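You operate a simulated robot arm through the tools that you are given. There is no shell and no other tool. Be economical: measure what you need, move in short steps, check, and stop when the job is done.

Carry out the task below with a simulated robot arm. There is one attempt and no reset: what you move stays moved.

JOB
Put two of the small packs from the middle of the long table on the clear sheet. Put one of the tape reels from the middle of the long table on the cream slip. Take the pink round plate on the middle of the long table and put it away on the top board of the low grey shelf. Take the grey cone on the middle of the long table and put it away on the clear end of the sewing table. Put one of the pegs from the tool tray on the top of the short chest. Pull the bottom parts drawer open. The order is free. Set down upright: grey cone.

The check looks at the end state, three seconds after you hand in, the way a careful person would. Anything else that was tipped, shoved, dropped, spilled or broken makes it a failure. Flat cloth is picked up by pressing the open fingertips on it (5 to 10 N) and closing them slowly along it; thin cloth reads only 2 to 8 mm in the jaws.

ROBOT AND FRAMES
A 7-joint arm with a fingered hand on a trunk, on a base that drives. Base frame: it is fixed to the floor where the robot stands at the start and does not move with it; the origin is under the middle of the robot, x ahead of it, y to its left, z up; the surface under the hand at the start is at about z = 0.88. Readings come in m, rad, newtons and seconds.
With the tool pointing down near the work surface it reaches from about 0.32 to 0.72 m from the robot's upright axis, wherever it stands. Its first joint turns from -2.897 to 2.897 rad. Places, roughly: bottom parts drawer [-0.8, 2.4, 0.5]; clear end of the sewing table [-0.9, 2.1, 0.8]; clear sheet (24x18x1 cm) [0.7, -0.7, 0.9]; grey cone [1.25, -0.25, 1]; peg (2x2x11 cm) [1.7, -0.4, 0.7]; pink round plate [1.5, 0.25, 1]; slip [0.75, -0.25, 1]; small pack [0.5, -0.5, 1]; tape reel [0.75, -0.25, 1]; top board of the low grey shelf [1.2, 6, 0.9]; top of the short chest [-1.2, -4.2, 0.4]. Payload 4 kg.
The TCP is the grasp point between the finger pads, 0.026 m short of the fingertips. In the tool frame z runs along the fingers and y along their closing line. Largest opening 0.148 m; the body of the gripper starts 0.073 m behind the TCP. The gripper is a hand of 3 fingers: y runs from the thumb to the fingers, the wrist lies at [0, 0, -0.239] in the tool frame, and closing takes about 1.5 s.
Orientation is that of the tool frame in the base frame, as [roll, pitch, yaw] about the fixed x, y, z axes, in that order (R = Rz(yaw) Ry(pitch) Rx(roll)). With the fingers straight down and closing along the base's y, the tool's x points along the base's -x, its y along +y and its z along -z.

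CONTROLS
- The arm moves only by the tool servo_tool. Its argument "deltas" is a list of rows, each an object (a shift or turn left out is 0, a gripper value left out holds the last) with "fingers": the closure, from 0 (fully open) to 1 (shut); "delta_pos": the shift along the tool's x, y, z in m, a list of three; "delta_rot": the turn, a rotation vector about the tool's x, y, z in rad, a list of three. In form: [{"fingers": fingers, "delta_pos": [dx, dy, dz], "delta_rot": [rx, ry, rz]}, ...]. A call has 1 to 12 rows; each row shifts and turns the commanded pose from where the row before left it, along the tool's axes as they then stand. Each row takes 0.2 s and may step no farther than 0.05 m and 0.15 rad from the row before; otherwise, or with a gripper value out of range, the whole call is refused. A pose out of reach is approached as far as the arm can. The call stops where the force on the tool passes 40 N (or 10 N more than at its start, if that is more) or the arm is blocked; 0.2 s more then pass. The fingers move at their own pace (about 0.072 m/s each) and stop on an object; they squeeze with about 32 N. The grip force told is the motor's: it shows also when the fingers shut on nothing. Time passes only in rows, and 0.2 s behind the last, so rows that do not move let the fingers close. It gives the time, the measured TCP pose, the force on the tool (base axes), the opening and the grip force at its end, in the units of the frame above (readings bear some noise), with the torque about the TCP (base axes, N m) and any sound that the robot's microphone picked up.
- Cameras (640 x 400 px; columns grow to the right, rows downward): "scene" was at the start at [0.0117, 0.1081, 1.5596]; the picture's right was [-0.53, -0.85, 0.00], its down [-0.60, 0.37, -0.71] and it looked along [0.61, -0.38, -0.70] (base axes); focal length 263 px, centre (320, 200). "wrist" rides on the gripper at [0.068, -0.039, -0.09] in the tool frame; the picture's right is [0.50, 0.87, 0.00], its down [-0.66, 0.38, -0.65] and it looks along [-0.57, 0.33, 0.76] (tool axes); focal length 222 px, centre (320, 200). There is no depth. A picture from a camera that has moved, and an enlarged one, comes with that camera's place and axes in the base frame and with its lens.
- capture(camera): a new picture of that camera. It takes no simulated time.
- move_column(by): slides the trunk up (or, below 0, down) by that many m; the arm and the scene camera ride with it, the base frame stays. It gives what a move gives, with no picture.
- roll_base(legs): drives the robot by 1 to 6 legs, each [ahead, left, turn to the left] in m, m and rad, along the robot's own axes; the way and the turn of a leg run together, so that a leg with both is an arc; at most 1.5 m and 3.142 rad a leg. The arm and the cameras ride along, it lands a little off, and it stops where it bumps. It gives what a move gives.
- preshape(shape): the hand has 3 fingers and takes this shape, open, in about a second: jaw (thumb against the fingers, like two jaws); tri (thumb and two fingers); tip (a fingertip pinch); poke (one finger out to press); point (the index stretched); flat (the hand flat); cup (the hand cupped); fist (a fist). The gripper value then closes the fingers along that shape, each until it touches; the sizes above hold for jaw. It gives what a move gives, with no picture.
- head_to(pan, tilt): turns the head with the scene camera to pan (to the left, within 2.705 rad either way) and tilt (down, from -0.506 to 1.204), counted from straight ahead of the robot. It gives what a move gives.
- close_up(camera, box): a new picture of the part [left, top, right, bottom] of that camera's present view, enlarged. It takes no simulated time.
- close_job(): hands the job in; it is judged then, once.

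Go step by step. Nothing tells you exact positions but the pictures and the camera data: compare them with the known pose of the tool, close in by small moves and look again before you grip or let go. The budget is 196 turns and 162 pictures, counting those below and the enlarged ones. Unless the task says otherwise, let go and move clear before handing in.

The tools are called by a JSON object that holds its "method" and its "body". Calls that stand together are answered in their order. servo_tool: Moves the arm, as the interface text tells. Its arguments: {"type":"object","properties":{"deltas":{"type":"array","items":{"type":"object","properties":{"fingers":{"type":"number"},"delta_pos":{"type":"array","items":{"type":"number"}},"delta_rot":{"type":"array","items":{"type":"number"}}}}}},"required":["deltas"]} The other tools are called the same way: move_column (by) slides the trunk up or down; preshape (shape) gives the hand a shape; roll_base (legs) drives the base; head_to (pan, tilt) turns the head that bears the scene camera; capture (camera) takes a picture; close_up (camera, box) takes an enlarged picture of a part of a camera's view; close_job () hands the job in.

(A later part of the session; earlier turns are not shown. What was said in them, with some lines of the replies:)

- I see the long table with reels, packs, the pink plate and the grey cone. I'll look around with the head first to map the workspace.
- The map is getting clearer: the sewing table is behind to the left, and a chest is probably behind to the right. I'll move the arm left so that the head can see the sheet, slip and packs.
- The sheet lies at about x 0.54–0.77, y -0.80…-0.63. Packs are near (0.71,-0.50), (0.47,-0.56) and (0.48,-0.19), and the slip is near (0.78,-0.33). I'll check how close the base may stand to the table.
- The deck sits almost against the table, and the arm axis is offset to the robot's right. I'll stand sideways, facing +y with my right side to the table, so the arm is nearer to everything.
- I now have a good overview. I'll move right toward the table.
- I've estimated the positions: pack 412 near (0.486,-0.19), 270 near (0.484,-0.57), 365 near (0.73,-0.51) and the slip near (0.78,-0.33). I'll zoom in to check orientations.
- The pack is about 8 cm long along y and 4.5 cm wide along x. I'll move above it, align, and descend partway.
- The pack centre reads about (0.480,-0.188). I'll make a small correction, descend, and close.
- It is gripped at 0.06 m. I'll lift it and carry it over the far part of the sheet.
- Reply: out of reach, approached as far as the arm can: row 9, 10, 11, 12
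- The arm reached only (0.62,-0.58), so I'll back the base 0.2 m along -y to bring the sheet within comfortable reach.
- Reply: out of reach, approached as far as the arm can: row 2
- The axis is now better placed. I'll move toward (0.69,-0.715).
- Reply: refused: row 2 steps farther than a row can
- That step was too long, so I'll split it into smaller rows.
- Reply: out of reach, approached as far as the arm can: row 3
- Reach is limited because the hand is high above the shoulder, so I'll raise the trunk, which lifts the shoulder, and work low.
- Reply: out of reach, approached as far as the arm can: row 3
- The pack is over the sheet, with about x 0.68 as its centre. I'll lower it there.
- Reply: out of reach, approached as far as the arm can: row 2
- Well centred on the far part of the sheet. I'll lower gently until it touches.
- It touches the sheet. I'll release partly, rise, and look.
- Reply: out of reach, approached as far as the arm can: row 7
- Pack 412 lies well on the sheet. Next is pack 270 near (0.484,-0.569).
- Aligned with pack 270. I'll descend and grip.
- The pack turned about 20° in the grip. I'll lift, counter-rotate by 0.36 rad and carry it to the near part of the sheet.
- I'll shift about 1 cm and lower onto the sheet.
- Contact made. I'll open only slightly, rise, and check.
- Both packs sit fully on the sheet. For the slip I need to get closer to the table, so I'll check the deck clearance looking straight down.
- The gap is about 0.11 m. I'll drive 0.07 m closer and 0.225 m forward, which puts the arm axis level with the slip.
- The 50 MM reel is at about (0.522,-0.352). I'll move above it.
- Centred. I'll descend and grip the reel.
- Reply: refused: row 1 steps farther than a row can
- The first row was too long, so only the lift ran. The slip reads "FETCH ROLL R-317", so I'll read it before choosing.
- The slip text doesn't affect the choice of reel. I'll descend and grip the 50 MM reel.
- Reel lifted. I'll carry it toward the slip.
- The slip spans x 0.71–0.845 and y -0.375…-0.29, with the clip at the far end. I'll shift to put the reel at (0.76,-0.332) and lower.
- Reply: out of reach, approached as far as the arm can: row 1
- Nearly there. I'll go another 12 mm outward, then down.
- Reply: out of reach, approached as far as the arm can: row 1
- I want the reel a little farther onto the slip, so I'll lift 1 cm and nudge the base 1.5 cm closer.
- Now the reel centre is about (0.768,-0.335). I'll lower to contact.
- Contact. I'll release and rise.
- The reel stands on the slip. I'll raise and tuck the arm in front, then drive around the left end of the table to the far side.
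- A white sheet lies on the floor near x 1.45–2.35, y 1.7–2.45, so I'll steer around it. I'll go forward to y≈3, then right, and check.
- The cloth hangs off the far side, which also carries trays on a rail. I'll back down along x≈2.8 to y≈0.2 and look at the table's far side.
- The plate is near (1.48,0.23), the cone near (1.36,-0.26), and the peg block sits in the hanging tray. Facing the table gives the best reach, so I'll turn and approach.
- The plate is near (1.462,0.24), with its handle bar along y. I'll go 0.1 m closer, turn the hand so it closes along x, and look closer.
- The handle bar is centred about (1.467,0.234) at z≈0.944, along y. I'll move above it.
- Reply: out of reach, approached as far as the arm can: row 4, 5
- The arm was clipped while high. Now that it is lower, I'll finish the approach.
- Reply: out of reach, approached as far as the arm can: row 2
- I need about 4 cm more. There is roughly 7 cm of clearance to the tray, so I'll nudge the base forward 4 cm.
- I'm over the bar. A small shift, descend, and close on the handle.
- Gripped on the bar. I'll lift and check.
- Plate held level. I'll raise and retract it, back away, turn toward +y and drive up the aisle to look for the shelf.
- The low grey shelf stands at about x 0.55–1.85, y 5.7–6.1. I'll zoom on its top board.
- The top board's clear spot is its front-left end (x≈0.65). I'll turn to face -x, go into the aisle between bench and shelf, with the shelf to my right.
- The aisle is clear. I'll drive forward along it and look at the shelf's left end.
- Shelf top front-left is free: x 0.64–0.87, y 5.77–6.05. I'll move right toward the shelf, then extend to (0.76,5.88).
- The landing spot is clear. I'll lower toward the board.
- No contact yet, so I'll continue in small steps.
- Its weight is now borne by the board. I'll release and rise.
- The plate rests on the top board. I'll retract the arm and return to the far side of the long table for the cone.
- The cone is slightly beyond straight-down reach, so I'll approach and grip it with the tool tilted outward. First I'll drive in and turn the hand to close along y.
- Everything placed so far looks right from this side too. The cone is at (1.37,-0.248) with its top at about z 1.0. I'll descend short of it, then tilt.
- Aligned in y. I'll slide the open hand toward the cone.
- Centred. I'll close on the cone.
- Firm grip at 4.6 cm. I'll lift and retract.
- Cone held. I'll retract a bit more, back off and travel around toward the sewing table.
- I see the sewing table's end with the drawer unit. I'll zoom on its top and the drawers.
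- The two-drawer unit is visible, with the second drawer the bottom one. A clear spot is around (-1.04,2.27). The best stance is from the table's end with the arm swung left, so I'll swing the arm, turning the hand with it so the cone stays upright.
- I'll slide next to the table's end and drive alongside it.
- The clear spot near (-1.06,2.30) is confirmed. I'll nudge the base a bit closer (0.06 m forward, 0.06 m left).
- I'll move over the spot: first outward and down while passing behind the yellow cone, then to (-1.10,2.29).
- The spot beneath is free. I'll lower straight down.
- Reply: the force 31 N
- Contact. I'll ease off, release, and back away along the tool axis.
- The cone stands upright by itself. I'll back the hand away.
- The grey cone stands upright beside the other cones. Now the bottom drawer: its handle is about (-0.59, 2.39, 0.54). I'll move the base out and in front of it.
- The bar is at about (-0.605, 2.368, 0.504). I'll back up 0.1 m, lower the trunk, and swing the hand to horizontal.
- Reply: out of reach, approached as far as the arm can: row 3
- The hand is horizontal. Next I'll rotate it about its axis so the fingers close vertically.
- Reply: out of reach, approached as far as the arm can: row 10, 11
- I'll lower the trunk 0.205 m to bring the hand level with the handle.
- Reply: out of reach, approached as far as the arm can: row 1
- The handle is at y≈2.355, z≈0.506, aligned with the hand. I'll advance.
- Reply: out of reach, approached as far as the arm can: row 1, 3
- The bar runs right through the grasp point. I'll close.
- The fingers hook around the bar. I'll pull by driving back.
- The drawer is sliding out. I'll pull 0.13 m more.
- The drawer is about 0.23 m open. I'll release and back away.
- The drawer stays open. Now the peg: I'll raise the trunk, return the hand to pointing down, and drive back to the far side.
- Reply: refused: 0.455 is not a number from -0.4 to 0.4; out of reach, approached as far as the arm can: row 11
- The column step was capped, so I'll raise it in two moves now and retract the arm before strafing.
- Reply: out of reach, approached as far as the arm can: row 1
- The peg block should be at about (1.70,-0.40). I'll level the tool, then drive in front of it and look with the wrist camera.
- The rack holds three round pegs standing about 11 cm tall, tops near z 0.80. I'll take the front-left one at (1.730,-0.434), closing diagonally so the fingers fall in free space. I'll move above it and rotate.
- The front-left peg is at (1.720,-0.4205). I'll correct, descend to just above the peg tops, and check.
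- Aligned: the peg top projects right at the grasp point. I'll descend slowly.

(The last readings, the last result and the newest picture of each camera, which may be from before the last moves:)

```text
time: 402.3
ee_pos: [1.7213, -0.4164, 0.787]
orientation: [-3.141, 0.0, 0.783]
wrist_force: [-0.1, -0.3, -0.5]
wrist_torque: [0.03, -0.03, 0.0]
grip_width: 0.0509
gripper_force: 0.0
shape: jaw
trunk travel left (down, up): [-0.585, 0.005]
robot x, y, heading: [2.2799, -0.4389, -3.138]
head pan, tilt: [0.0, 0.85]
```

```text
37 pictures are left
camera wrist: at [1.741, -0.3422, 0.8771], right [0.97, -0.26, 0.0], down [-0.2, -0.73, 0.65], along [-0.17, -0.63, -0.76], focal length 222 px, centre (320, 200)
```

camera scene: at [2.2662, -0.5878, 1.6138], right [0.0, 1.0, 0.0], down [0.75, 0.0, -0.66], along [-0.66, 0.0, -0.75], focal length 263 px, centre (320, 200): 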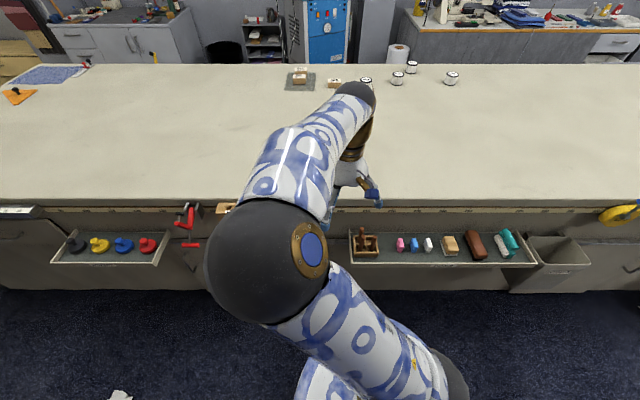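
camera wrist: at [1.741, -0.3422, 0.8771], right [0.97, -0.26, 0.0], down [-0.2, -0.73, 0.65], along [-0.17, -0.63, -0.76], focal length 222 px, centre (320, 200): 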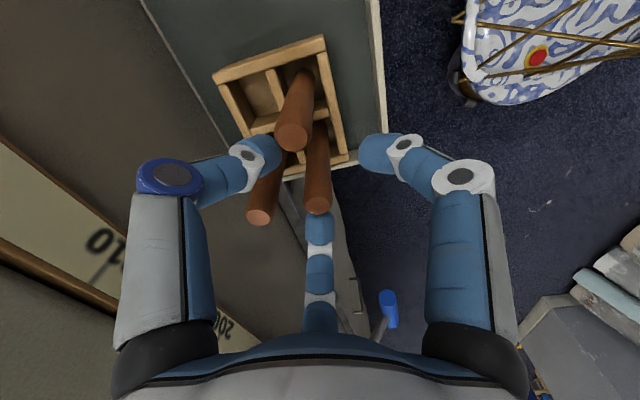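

The thumb sits cleanly between the pegs. I'll close on the peg.

{"method": "servo_tool", "body": {"deltas": [{"fingers": 1}, {}, {}, {}, {}, {}]}}

{"method": "capture", "body": {"camera": "wrist"}}

```text
time: 403.7
ee_pos: [1.7198, -0.4165, 0.7872]
orientation: [3.14, -0.001, 0.782]
wrist_force: [0.7, -0.2, -0.8]
wrist_torque: [-0.02, 0.0, -0.01]
grip_width: 0.0125
gripper_force: 31.8
shape: jaw
trunk travel left (down, up): [-0.585, 0.005]
robot x, y, heading: [2.2828, -0.4358, -3.139]
head pan, tilt: [0.0, 0.85]
```

```text
36 pictures are left
camera wrist: at [1.7411, -0.3422, 0.8772], right [0.97, -0.26, 0.0], down [-0.2, -0.73, 0.65], along [-0.17, -0.63, -0.76], focal length 222 px, centre (320, 200)
```

wrist: 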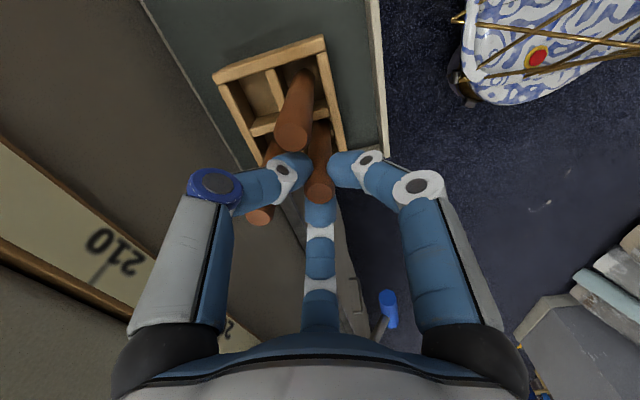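

Gripped. I'll lift straight up slowly.

{"method": "servo_tool", "body": {"deltas": [{"delta_pos": [0, 0, -0.02]}, {"delta_pos": [0, 0, -0.02]}, {"delta_pos": [0, 0, -0.025]}, {"delta_pos": [0, 0, -0.03]}, {"delta_pos": [0, 0, -0.04]}, {"delta_pos": [0, 0, -0.04]}, {"delta_pos": [0, 0, -0.04]}, {"delta_pos": [0, 0, -0.04]}, {}]}}

{"method": "capture", "body": {"camera": "wrist"}}

```text
time: 405.7
ee_pos: [1.7219, -0.4178, 1.0416]
orientation: [3.139, -0.001, 0.782]
wrist_force: [0.0, -0.6, -0.3]
wrist_torque: [0.0, 0.01, 0.02]
grip_width: 0.0125
gripper_force: 31.6
shape: jaw
trunk travel left (down, up): [-0.585, 0.005]
robot x, y, heading: [2.2792, -0.4372, -3.136]
head pan, tilt: [0.0, 0.85]
```

```text
35 pictures are left
camera wrist: at [1.7428, -0.3416, 1.1326], right [0.97, -0.26, 0.0], down [-0.2, -0.73, 0.65], along [-0.17, -0.63, -0.76], focal length 222 px, centre (320, 200)
```

wrist: 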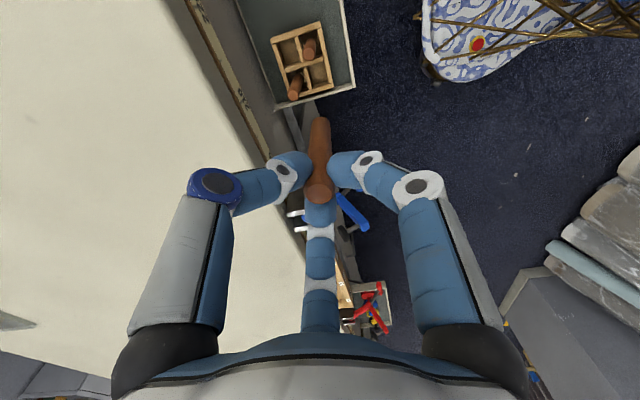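

Peg lifted with the others undisturbed. I'll retract, back off and look toward -y before driving to the chest.

{"method": "servo_tool", "body": {"deltas": [{"delta_pos": [0.028, 0.028, -0.02]}, {"delta_pos": [0.028, 0.028, -0.02]}, {"delta_pos": [0.028, 0.028, -0.02]}]}}

{"method": "roll_base", "body": {"legs": [[-0.52, 0, 0], [0, 0.5, 0]]}}

{"method": "head_to", "body": {"pan": 1.2, "tilt": 0.4}}

{"method": "capture", "body": {"camera": "scene"}}

```text
time: 406.5
ee_pos: [1.8433, -0.4188, 1.1027]
orientation: [3.14, 0.0, 0.781]
wrist_force: [0.0, -1.0, 0.4]
wrist_torque: [-0.01, -0.05, 0.02]
grip_width: 0.0125
gripper_force: 32.3
shape: jaw
trunk travel left (down, up): [-0.585, 0.005]
robot x, y, heading: [2.2828, -0.4373, -3.139]
head pan, tilt: [0.0, 0.85]
```

```text
time: 412.0
ee_pos: [2.3577, -0.926, 1.103]
orientation: [3.141, -0.002, 0.795]
wrist_force: [0.0, -0.2, -0.8]
wrist_torque: [-0.01, 0.02, 0.0]
grip_width: 0.0124
gripper_force: 31.8
shape: jaw
trunk travel left (down, up): [-0.585, 0.005]
robot x, y, heading: [2.7996, -0.9372, -3.125]
head pan, tilt: [0.0, 0.85]
```

```text
time: 413.4
ee_pos: [2.358, -0.9251, 1.1022]
orientation: [3.139, -0.002, 0.794]
wrist_force: [-0.2, -0.6, -0.4]
wrist_torque: [-0.02, 0.02, -0.02]
grip_width: 0.0124
gripper_force: 31.8
shape: jaw
trunk travel left (down, up): [-0.585, 0.005]
robot x, y, heading: [2.8, -0.9341, -3.125]
head pan, tilt: [1.201, 0.4]
```

```text
34 pictures are left
camera scene: at [2.8299, -1.1739, 1.6529], right [-0.94, 0.35, 0.0], down [0.14, 0.36, -0.92], along [-0.32, -0.86, -0.39], focal length 263 px, centre (320, 200)
```

scene: 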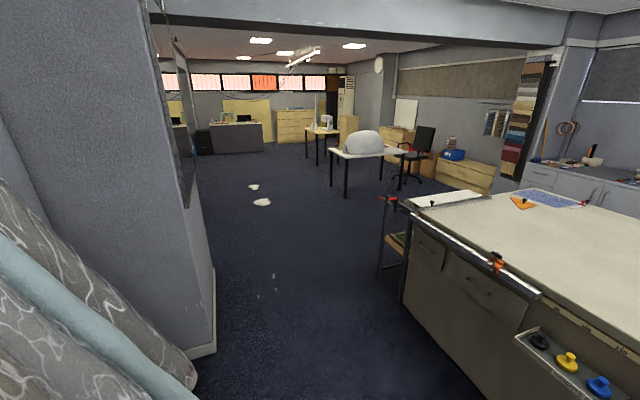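

The low wooden chest is visible near (-1,-4.3). I'll turn to face -y, pass the end of the table, then head for -x and look again.

{"method": "roll_base", "body": {"legs": [[0, 0, 1.553], [0, -0.1, 0], [1.3, 0, 0], [1.1, 0, 0], [0, 0, -1.57]]}}

{"method": "head_to", "body": {"pan": 0.1, "tilt": 0.4}}

{"method": "capture", "body": {"camera": "scene"}}

```text
time: 433.6
ee_pos: [2.2048, -3.3179, 1.102]
orientation: [3.14, -0.001, 0.757]
wrist_force: [0.1, -0.6, -1.2]
wrist_torque: [-0.02, 0.01, 0.01]
grip_width: 0.0121
gripper_force: 31.8
shape: jaw
trunk travel left (down, up): [-0.585, 0.005]
robot x, y, heading: [2.6443, -3.3469, 3.118]
head pan, tilt: [1.201, 0.4]
```

```text
time: 435.0
ee_pos: [2.2048, -3.3184, 1.103]
orientation: [3.14, 0.001, 0.758]
wrist_force: [0.6, -0.6, 0.2]
wrist_torque: [0.02, 0.02, 0.0]
grip_width: 0.0122
gripper_force: 32.0
shape: jaw
trunk travel left (down, up): [-0.585, 0.005]
robot x, y, heading: [2.6486, -3.3477, 3.121]
head pan, tilt: [0.099, 0.4]
```

```text
33 pictures are left
camera scene: at [2.612, -3.5058, 1.6529], right [-0.08, 1.0, 0.0], down [0.39, 0.03, -0.92], along [-0.92, -0.07, -0.39], focal length 263 px, centre (320, 200)
```

scene: 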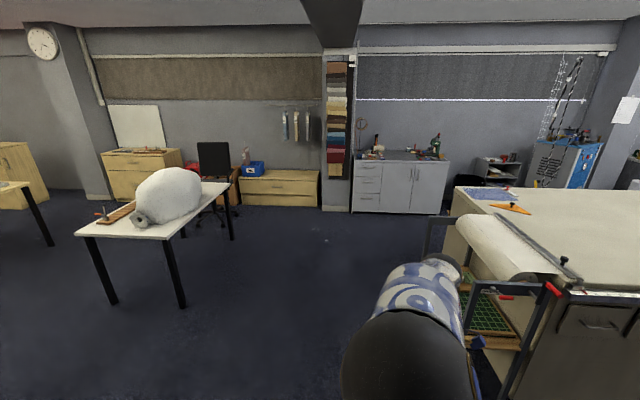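

The short chest is at about x -1.2…-0.9, y -3.8…-5.0, with its right end clear. I'll drive over to it.

{"method": "roll_base", "body": {"legs": [[0, 0, 0.02], [1.5, 0, 0], [1.4, 0, 0], [0, 0.7, 0]]}}

{"method": "head_to", "body": {"pan": 0.0, "tilt": 0.7}}

{"method": "capture", "body": {"camera": "scene"}}

```text
time: 452.4
ee_pos: [-0.6261, -4.0219, 1.1026]
orientation: [-3.141, -0.003, 0.775]
wrist_force: [0.2, 0.4, -0.3]
wrist_torque: [0.03, -0.05, -0.02]
grip_width: 0.0123
gripper_force: 32.1
shape: jaw
trunk travel left (down, up): [-0.585, 0.005]
robot x, y, heading: [-0.1827, -4.0404, 3.133]
head pan, tilt: [0.099, 0.4]
```

```text
time: 453.2
ee_pos: [-0.6268, -4.0205, 1.1029]
orientation: [3.139, -0.002, 0.773]
wrist_force: [0.2, -0.1, 0.0]
wrist_torque: [0.01, -0.03, 0.01]
grip_width: 0.0124
gripper_force: 32.2
shape: jaw
trunk travel left (down, up): [-0.585, 0.005]
robot x, y, heading: [-0.1822, -4.0427, 3.136]
head pan, tilt: [0.0, 0.7]
```

```text
32 pictures are left
camera scene: at [-0.2086, -4.1927, 1.6261], right [0.01, 1.0, 0.0], down [0.64, 0.0, -0.77], along [-0.77, 0.0, -0.64], focal length 263 px, centre (320, 200)
```

scene: 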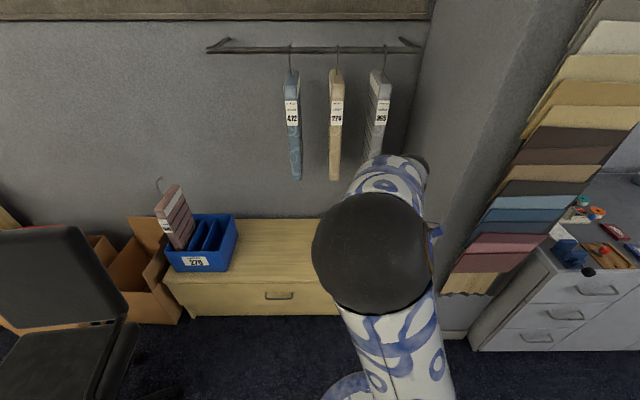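

The right-hand part of the chest top is clear. I'll move closer, lower the trunk and tilt the hand so the peg can be laid down.

{"method": "roll_base", "body": {"legs": [[0, 0.12, 0], [0.26, 0, 0]]}}

{"method": "servo_tool", "body": {"deltas": [{"delta_rot": [0, 0, 0.129]}, {"delta_rot": [0, 0, 0.129]}, {"delta_rot": [0, 0, 0.129]}, {"delta_rot": [0, 0, 0.129]}, {"delta_rot": [0, 0, 0.129]}, {"delta_rot": [0, 0, 0.128]}, {}]}}

{"method": "move_column", "body": {"by": -0.4}}

{"method": "capture", "body": {"camera": "scene"}}

{"method": "capture", "body": {"camera": "wrist"}}

```text
time: 455.9
ee_pos: [-0.8832, -4.136, 1.1015]
orientation: [3.14, -0.002, 0.767]
wrist_force: [-0.8, 0.0, -0.2]
wrist_torque: [0.01, 0.0, 0.04]
grip_width: 0.0124
gripper_force: 31.6
shape: jaw
trunk travel left (down, up): [-0.585, 0.005]
robot x, y, heading: [-0.4406, -4.1582, 3.133]
head pan, tilt: [0.0, 0.7]
```

```text
time: 457.5
ee_pos: [-0.883, -4.1361, 1.1022]
orientation: [3.14, -0.002, -0.007]
wrist_force: [-0.7, 0.0, 0.0]
wrist_torque: [0.0, -0.01, 0.01]
grip_width: 0.0123
gripper_force: 31.9
shape: jaw
trunk travel left (down, up): [-0.585, 0.005]
robot x, y, heading: [-0.443, -4.1598, 3.125]
head pan, tilt: [0.0, 0.7]
```

```text
time: 461.3
ee_pos: [-0.8831, -4.1363, 0.7027]
orientation: [-3.141, -0.001, -0.004]
wrist_force: [0.1, -0.4, 0.4]
wrist_torque: [-0.06, 0.02, 0.0]
grip_width: 0.0123
gripper_force: 32.0
shape: jaw
trunk travel left (down, up): [-0.185, 0.405]
robot x, y, heading: [-0.4419, -4.157, 3.129]
head pan, tilt: [0.0, 0.7]
```

```text
31 pictures are left
camera scene: at [-0.4675, -4.3098, 1.2261], right [0.01, 1.0, 0.0], down [0.64, -0.01, -0.76], along [-0.76, 0.01, -0.64], focal length 263 px, centre (320, 200)
```

scene: 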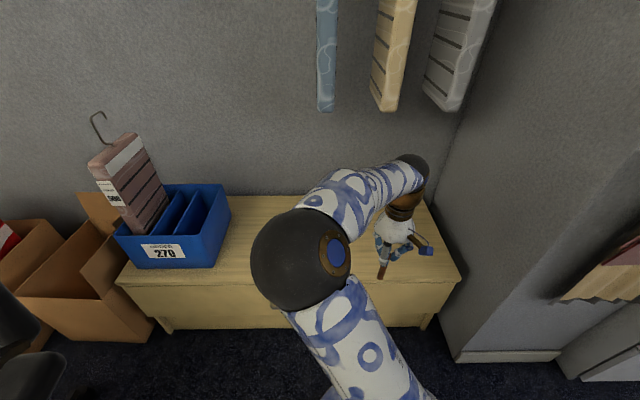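

```text
30 pictures are left
camera wrist: at [-0.8151, -4.097, 0.7927], right [0.5, -0.87, 0.0], down [-0.66, -0.37, 0.65], along [-0.57, -0.32, -0.76], focal length 222 px, centre (320, 200)
```

wrist: 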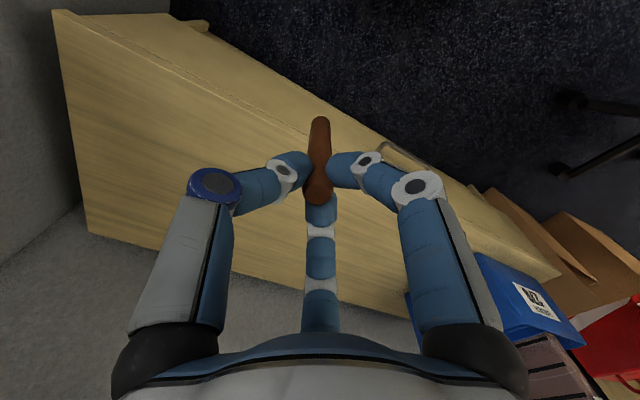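

The chest top spans x -1.5…-1.0 and y up to -3.79. I'll tilt the hand while moving over it.

{"method": "servo_tool", "body": {"deltas": [{"delta_pos": [-0.03, 0, 0.021], "delta_rot": [0, -0.142, 0]}, {"delta_pos": [-0.0267, 0, 0.025], "delta_rot": [0, -0.142, 0]}, {"delta_pos": [-0.0229, 0, 0.0286], "delta_rot": [0, -0.142, 0]}, {"delta_pos": [-0.0186, 0, 0.0315], "delta_rot": [0, -0.142, 0]}, {"delta_pos": [-0.014, 0, 0.0338], "delta_rot": [0, -0.142, 0]}, {"delta_pos": [-0.009, 0, 0.0355], "delta_rot": [0, -0.142, 0]}, {"delta_pos": [-0.0039, 0, 0.0364], "delta_rot": [0, -0.142, 0]}, {"delta_pos": [0.0012, 0, 0.0365], "delta_rot": [0, -0.14, 0]}, {}]}}

{"method": "capture", "body": {"camera": "wrist"}}

{"method": "capture", "body": {"camera": "scene"}}

```text
time: 463.3
ee_pos: [-1.1205, -4.1355, 0.5307]
orientation: [-3.14, 1.134, -0.005]
wrist_force: [-0.1, -0.1, 0.0]
wrist_torque: [0.0, -0.02, -0.02]
grip_width: 0.0123
gripper_force: 32.1
shape: jaw
trunk travel left (down, up): [-0.185, 0.405]
robot x, y, heading: [-0.4397, -4.1609, 3.133]
head pan, tilt: [0.0, 0.7]
```

```text
29 pictures are left
camera wrist: at [-1.0101, -4.0961, 0.51], right [0.21, -0.87, -0.45], down [0.31, -0.38, 0.87], along [-0.93, -0.32, 0.19], focal length 222 px, centre (320, 200)
```

wrist: 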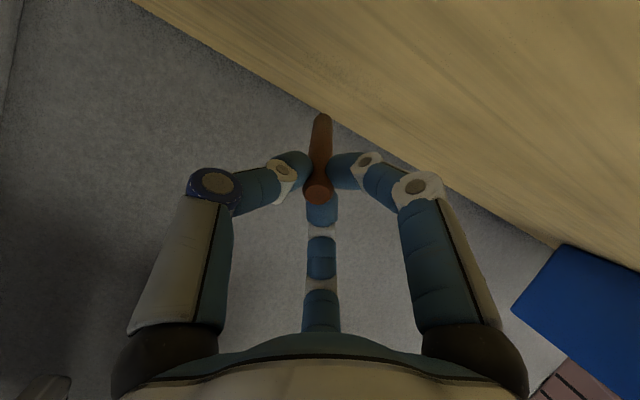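

```text
28 pictures are left
camera scene: at [-0.4676, -4.3097, 1.2261], right [0.01, 1.0, 0.0], down [0.64, -0.01, -0.76], along [-0.76, 0.01, -0.64], focal length 263 px, centre (320, 200)
```

scene: 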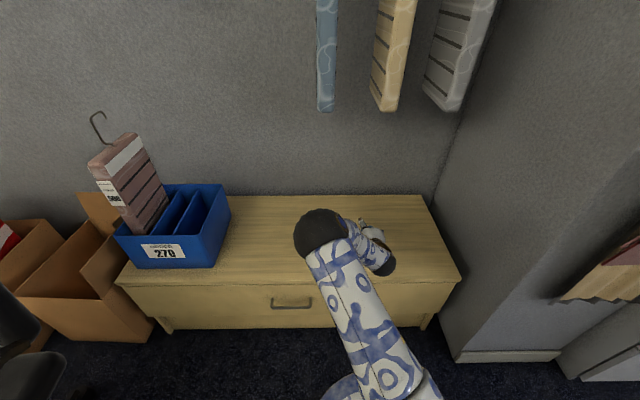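

The wrist camera hangs below the hand in this tilt, so I'll keep it beyond the front edge by shifting 4.5 cm back while lowering.

{"method": "servo_tool", "body": {"deltas": [{"delta_pos": [0.0344, 0, -0.0088]}, {"delta_pos": [0.0344, 0, -0.0087]}, {}]}}

{"method": "capture", "body": {"camera": "wrist"}}

{"method": "close_up", "body": {"camera": "scene", "box": [280, 170, 480, 295]}}

```text
time: 464.1
ee_pos: [-1.0779, -4.1342, 0.4796]
orientation: [3.14, 1.139, -0.006]
wrist_force: [-7.7, -0.8, 20.4]
wrist_torque: [-0.33, 0.12, -0.04]
grip_width: 0.0111
gripper_force: 32.0
shape: jaw
trunk travel left (down, up): [-0.185, 0.405]
robot x, y, heading: [-0.442, -4.1589, 3.135]
head pan, tilt: [0.0, 0.7]
```

```text
27 pictures are left
camera wrist: at [-0.9657, -4.0962, 0.4565], right [0.2, -0.87, -0.45], down [0.32, -0.38, 0.87], along [-0.93, -0.32, 0.2], focal length 222 px, centre (320, 200)
```

wrist: 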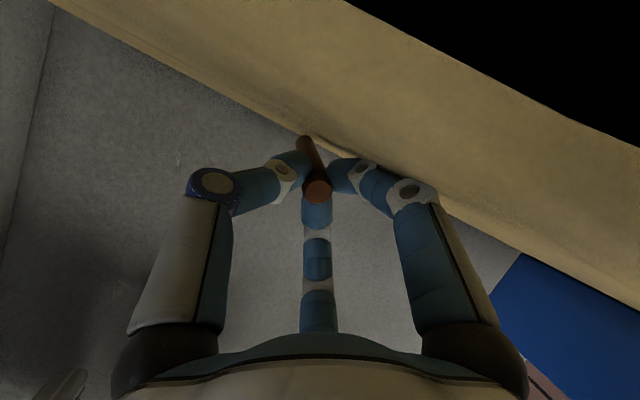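

```text
3.20 times, centred on (380, 232) of scene
camera zoom: at [-0.4664, -4.3098, 1.2264], right [0.01, 1.0, 0.0], down [0.64, -0.01, -0.77], along [-0.77, 0.01, -0.64], focal length 841 px, centre (128, 96)
```

zoom: 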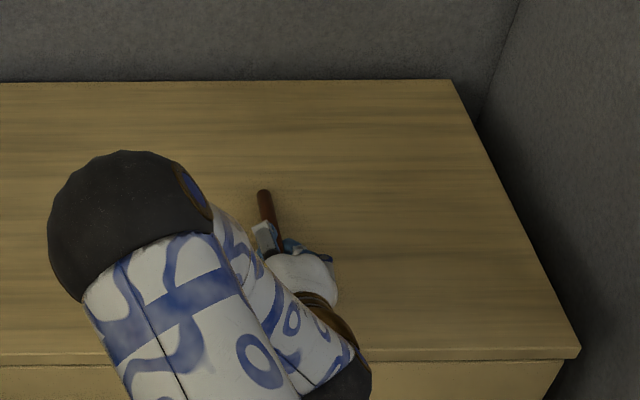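

The peg's tip is resting on the top and the peg has already pivoted flatter. I'll ease off slightly and release.

{"method": "servo_tool", "body": {"deltas": [{"delta_pos": [-0.0018, 0, -0.0008]}, {"fingers": 0.75}, {}, {"fingers": 0.5}, {}, {"fingers": 0.3}, {}, {}]}}

{"method": "capture", "body": {"camera": "wrist"}}

{"method": "close_up", "body": {"camera": "scene", "box": [280, 170, 480, 295]}}

```text
time: 465.3
ee_pos: [-1.0788, -4.1298, 0.4881]
orientation: [3.141, 1.152, -0.015]
wrist_force: [-5.4, 8.4, 32.9]
wrist_torque: [-0.63, -1.04, 0.12]
grip_width: 0.0645
gripper_force: 0.2
shape: jaw
trunk travel left (down, up): [-0.185, 0.405]
robot x, y, heading: [-0.4456, -4.1584, 3.128]
head pan, tilt: [0.0, 0.7]
stopped in row 5: the force on the tool passed its limit at 41 N (the readings are from after the stop); the commanded pose is now the measured one
```

```text
25 pictures are left
camera wrist: at [-0.9687, -4.0924, 0.4629], right [0.19, -0.87, -0.46], down [0.33, -0.38, 0.86], along [-0.93, -0.32, 0.21], focal length 222 px, centre (320, 200)
```

wrist: 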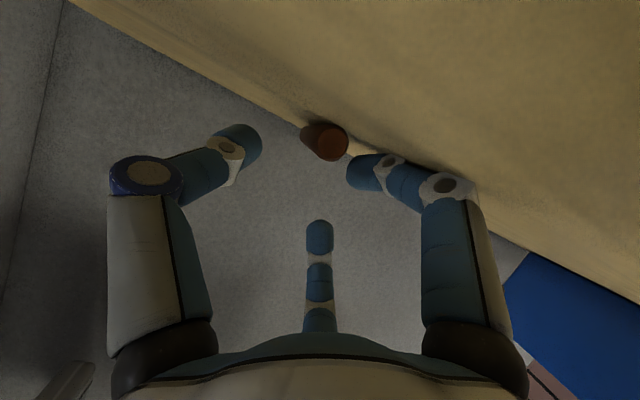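

```text
3.20 times, centred on (380, 232) of scene
camera zoom: at [-0.4658, -4.309, 1.2263], right [0.01, 1.0, 0.0], down [0.64, -0.01, -0.77], along [-0.77, 0.01, -0.64], focal length 841 px, centre (128, 96)
```

zoom: 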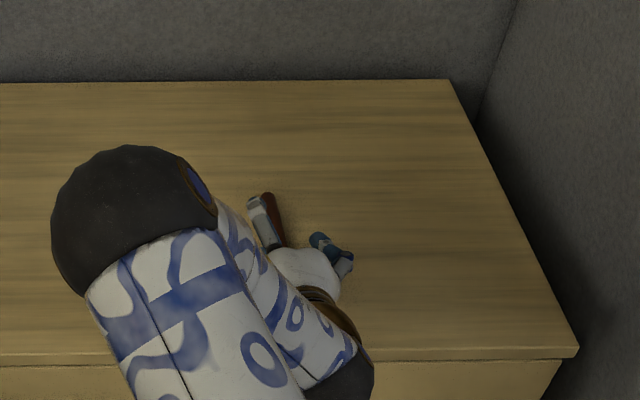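

The peg is down and the lower finger touches the top, so I'll lift straight up and then retreat.

{"method": "servo_tool", "body": {"deltas": [{"delta_pos": [-0.0136, 0, -0.0064]}, {"delta_pos": [-0.0181, 0, -0.0085]}, {"delta_pos": [-0.0181, 0, -0.0085]}, {"delta_pos": [-0.0272, 0, -0.0127]}, {"delta_pos": [-0.0272, 0, -0.0127]}, {}]}}

{"method": "capture", "body": {"camera": "wrist"}}

{"method": "close_up", "body": {"camera": "scene", "box": [280, 170, 480, 295]}}

```text
time: 466.7
ee_pos: [-1.0771, -4.1329, 0.6]
orientation: [-3.14, 1.141, -0.01]
wrist_force: [0.7, -0.1, -0.2]
wrist_torque: [0.0, 0.01, 0.0]
grip_width: 0.0736
gripper_force: 0.0
shape: jaw
trunk travel left (down, up): [-0.185, 0.405]
robot x, y, heading: [-0.4422, -4.1601, 3.126]
head pan, tilt: [0.0, 0.7]
```

```text
23 pictures are left
camera wrist: at [-0.9662, -4.0942, 0.5765], right [0.2, -0.87, -0.45], down [0.32, -0.38, 0.87], along [-0.93, -0.32, 0.2], focal length 222 px, centre (320, 200)
```

wrist: 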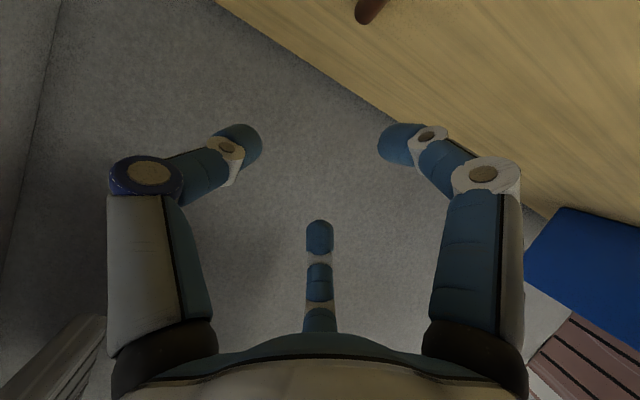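

```text
3.20 times, centred on (380, 232) of scene
camera zoom: at [-0.4678, -4.3095, 1.2261], right [0.01, 1.0, 0.0], down [0.64, -0.01, -0.76], along [-0.76, 0.01, -0.64], focal length 841 px, centre (128, 96)
```

zoom: 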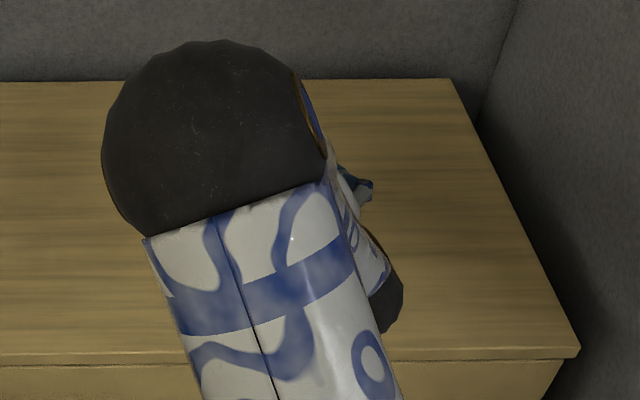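

The peg is lying on the chest top. I'll back away to look at the result.

{"method": "roll_base", "body": {"legs": [[-0.5, 0, 0]]}}

{"method": "move_column", "body": {"by": 0.3}}

{"method": "capture", "body": {"camera": "scene"}}

```text
time: 469.6
ee_pos: [-0.5851, -4.1358, 0.5993]
orientation: [-3.138, 1.14, -0.017]
wrist_force: [-0.2, 0.2, 0.1]
wrist_torque: [-0.01, -0.02, 0.03]
grip_width: 0.0733
gripper_force: 0.2
shape: jaw
trunk travel left (down, up): [-0.185, 0.405]
robot x, y, heading: [0.05, -4.1711, 3.116]
head pan, tilt: [0.0, 0.7]
```

```text
time: 472.6
ee_pos: [-0.5846, -4.1367, 0.9003]
orientation: [-3.139, 1.14, -0.018]
wrist_force: [-0.5, 0.2, -0.3]
wrist_torque: [0.01, -0.03, 0.01]
grip_width: 0.0735
gripper_force: 0.0
shape: jaw
trunk travel left (down, up): [-0.485, 0.105]
robot x, y, heading: [0.0486, -4.1633, 3.116]
head pan, tilt: [0.0, 0.7]
```

```text
21 pictures are left
camera scene: at [0.0231, -4.3184, 1.526], right [0.02, 1.0, 0.0], down [0.64, -0.01, -0.76], along [-0.76, 0.02, -0.64], focal length 263 px, centre (320, 200)
```

scene: 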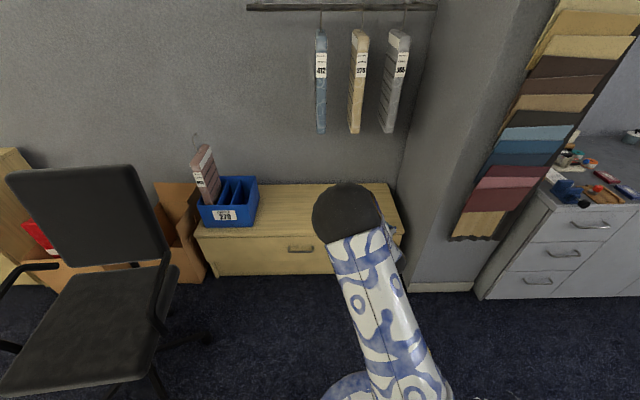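

The arm hides the peg, so I'll sidestep for a view.

{"method": "roll_base", "body": {"legs": [[0, -0.4, 0]]}}

{"method": "capture", "body": {"camera": "scene"}}

```text
time: 475.1
ee_pos: [-0.5752, -3.7376, 0.8992]
orientation: [3.14, 1.14, -0.016]
wrist_force: [0.6, -0.2, -0.1]
wrist_torque: [-0.01, 0.0, -0.01]
grip_width: 0.0734
gripper_force: 0.1
shape: jaw
trunk travel left (down, up): [-0.485, 0.105]
robot x, y, heading: [0.0572, -3.7716, 3.122]
head pan, tilt: [0.0, 0.7]
```

```text
20 pictures are left
camera scene: at [0.0323, -3.9208, 1.5261], right [0.02, 1.0, 0.0], down [0.64, -0.01, -0.76], along [-0.76, 0.02, -0.64], focal length 263 px, centre (320, 200)
```

scene: 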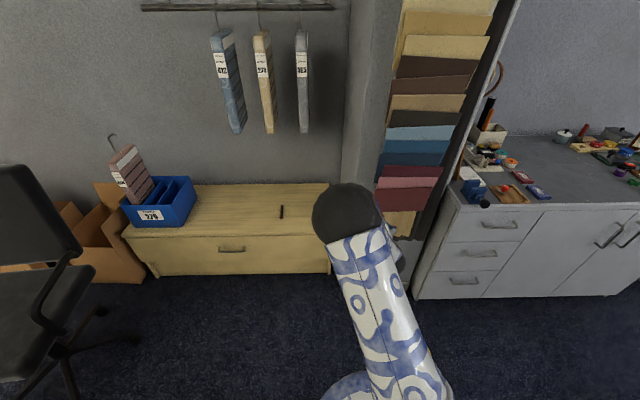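

The peg lies safely on the chest top, and every other item was checked in place after release, so I'm handing in.

{"method": "close_job", "body": {}}

```text
The job is handed in.
```

The job is handed in, and all six tasks are done:

- **Packs:** two of them (412 and 270) are on the clear sheet.
- **Reel:** the 50 MM reel is on the slip.
- **Plate:** the pink plate is on the top board of the low grey shelf.
- **Cone:** the grey cone stands upright on the clear end of the sewing table.
- **Peg:** one peg lies on top of the short chest.
- **Drawer:** the bottom parts drawer is pulled open about 0.23 m.
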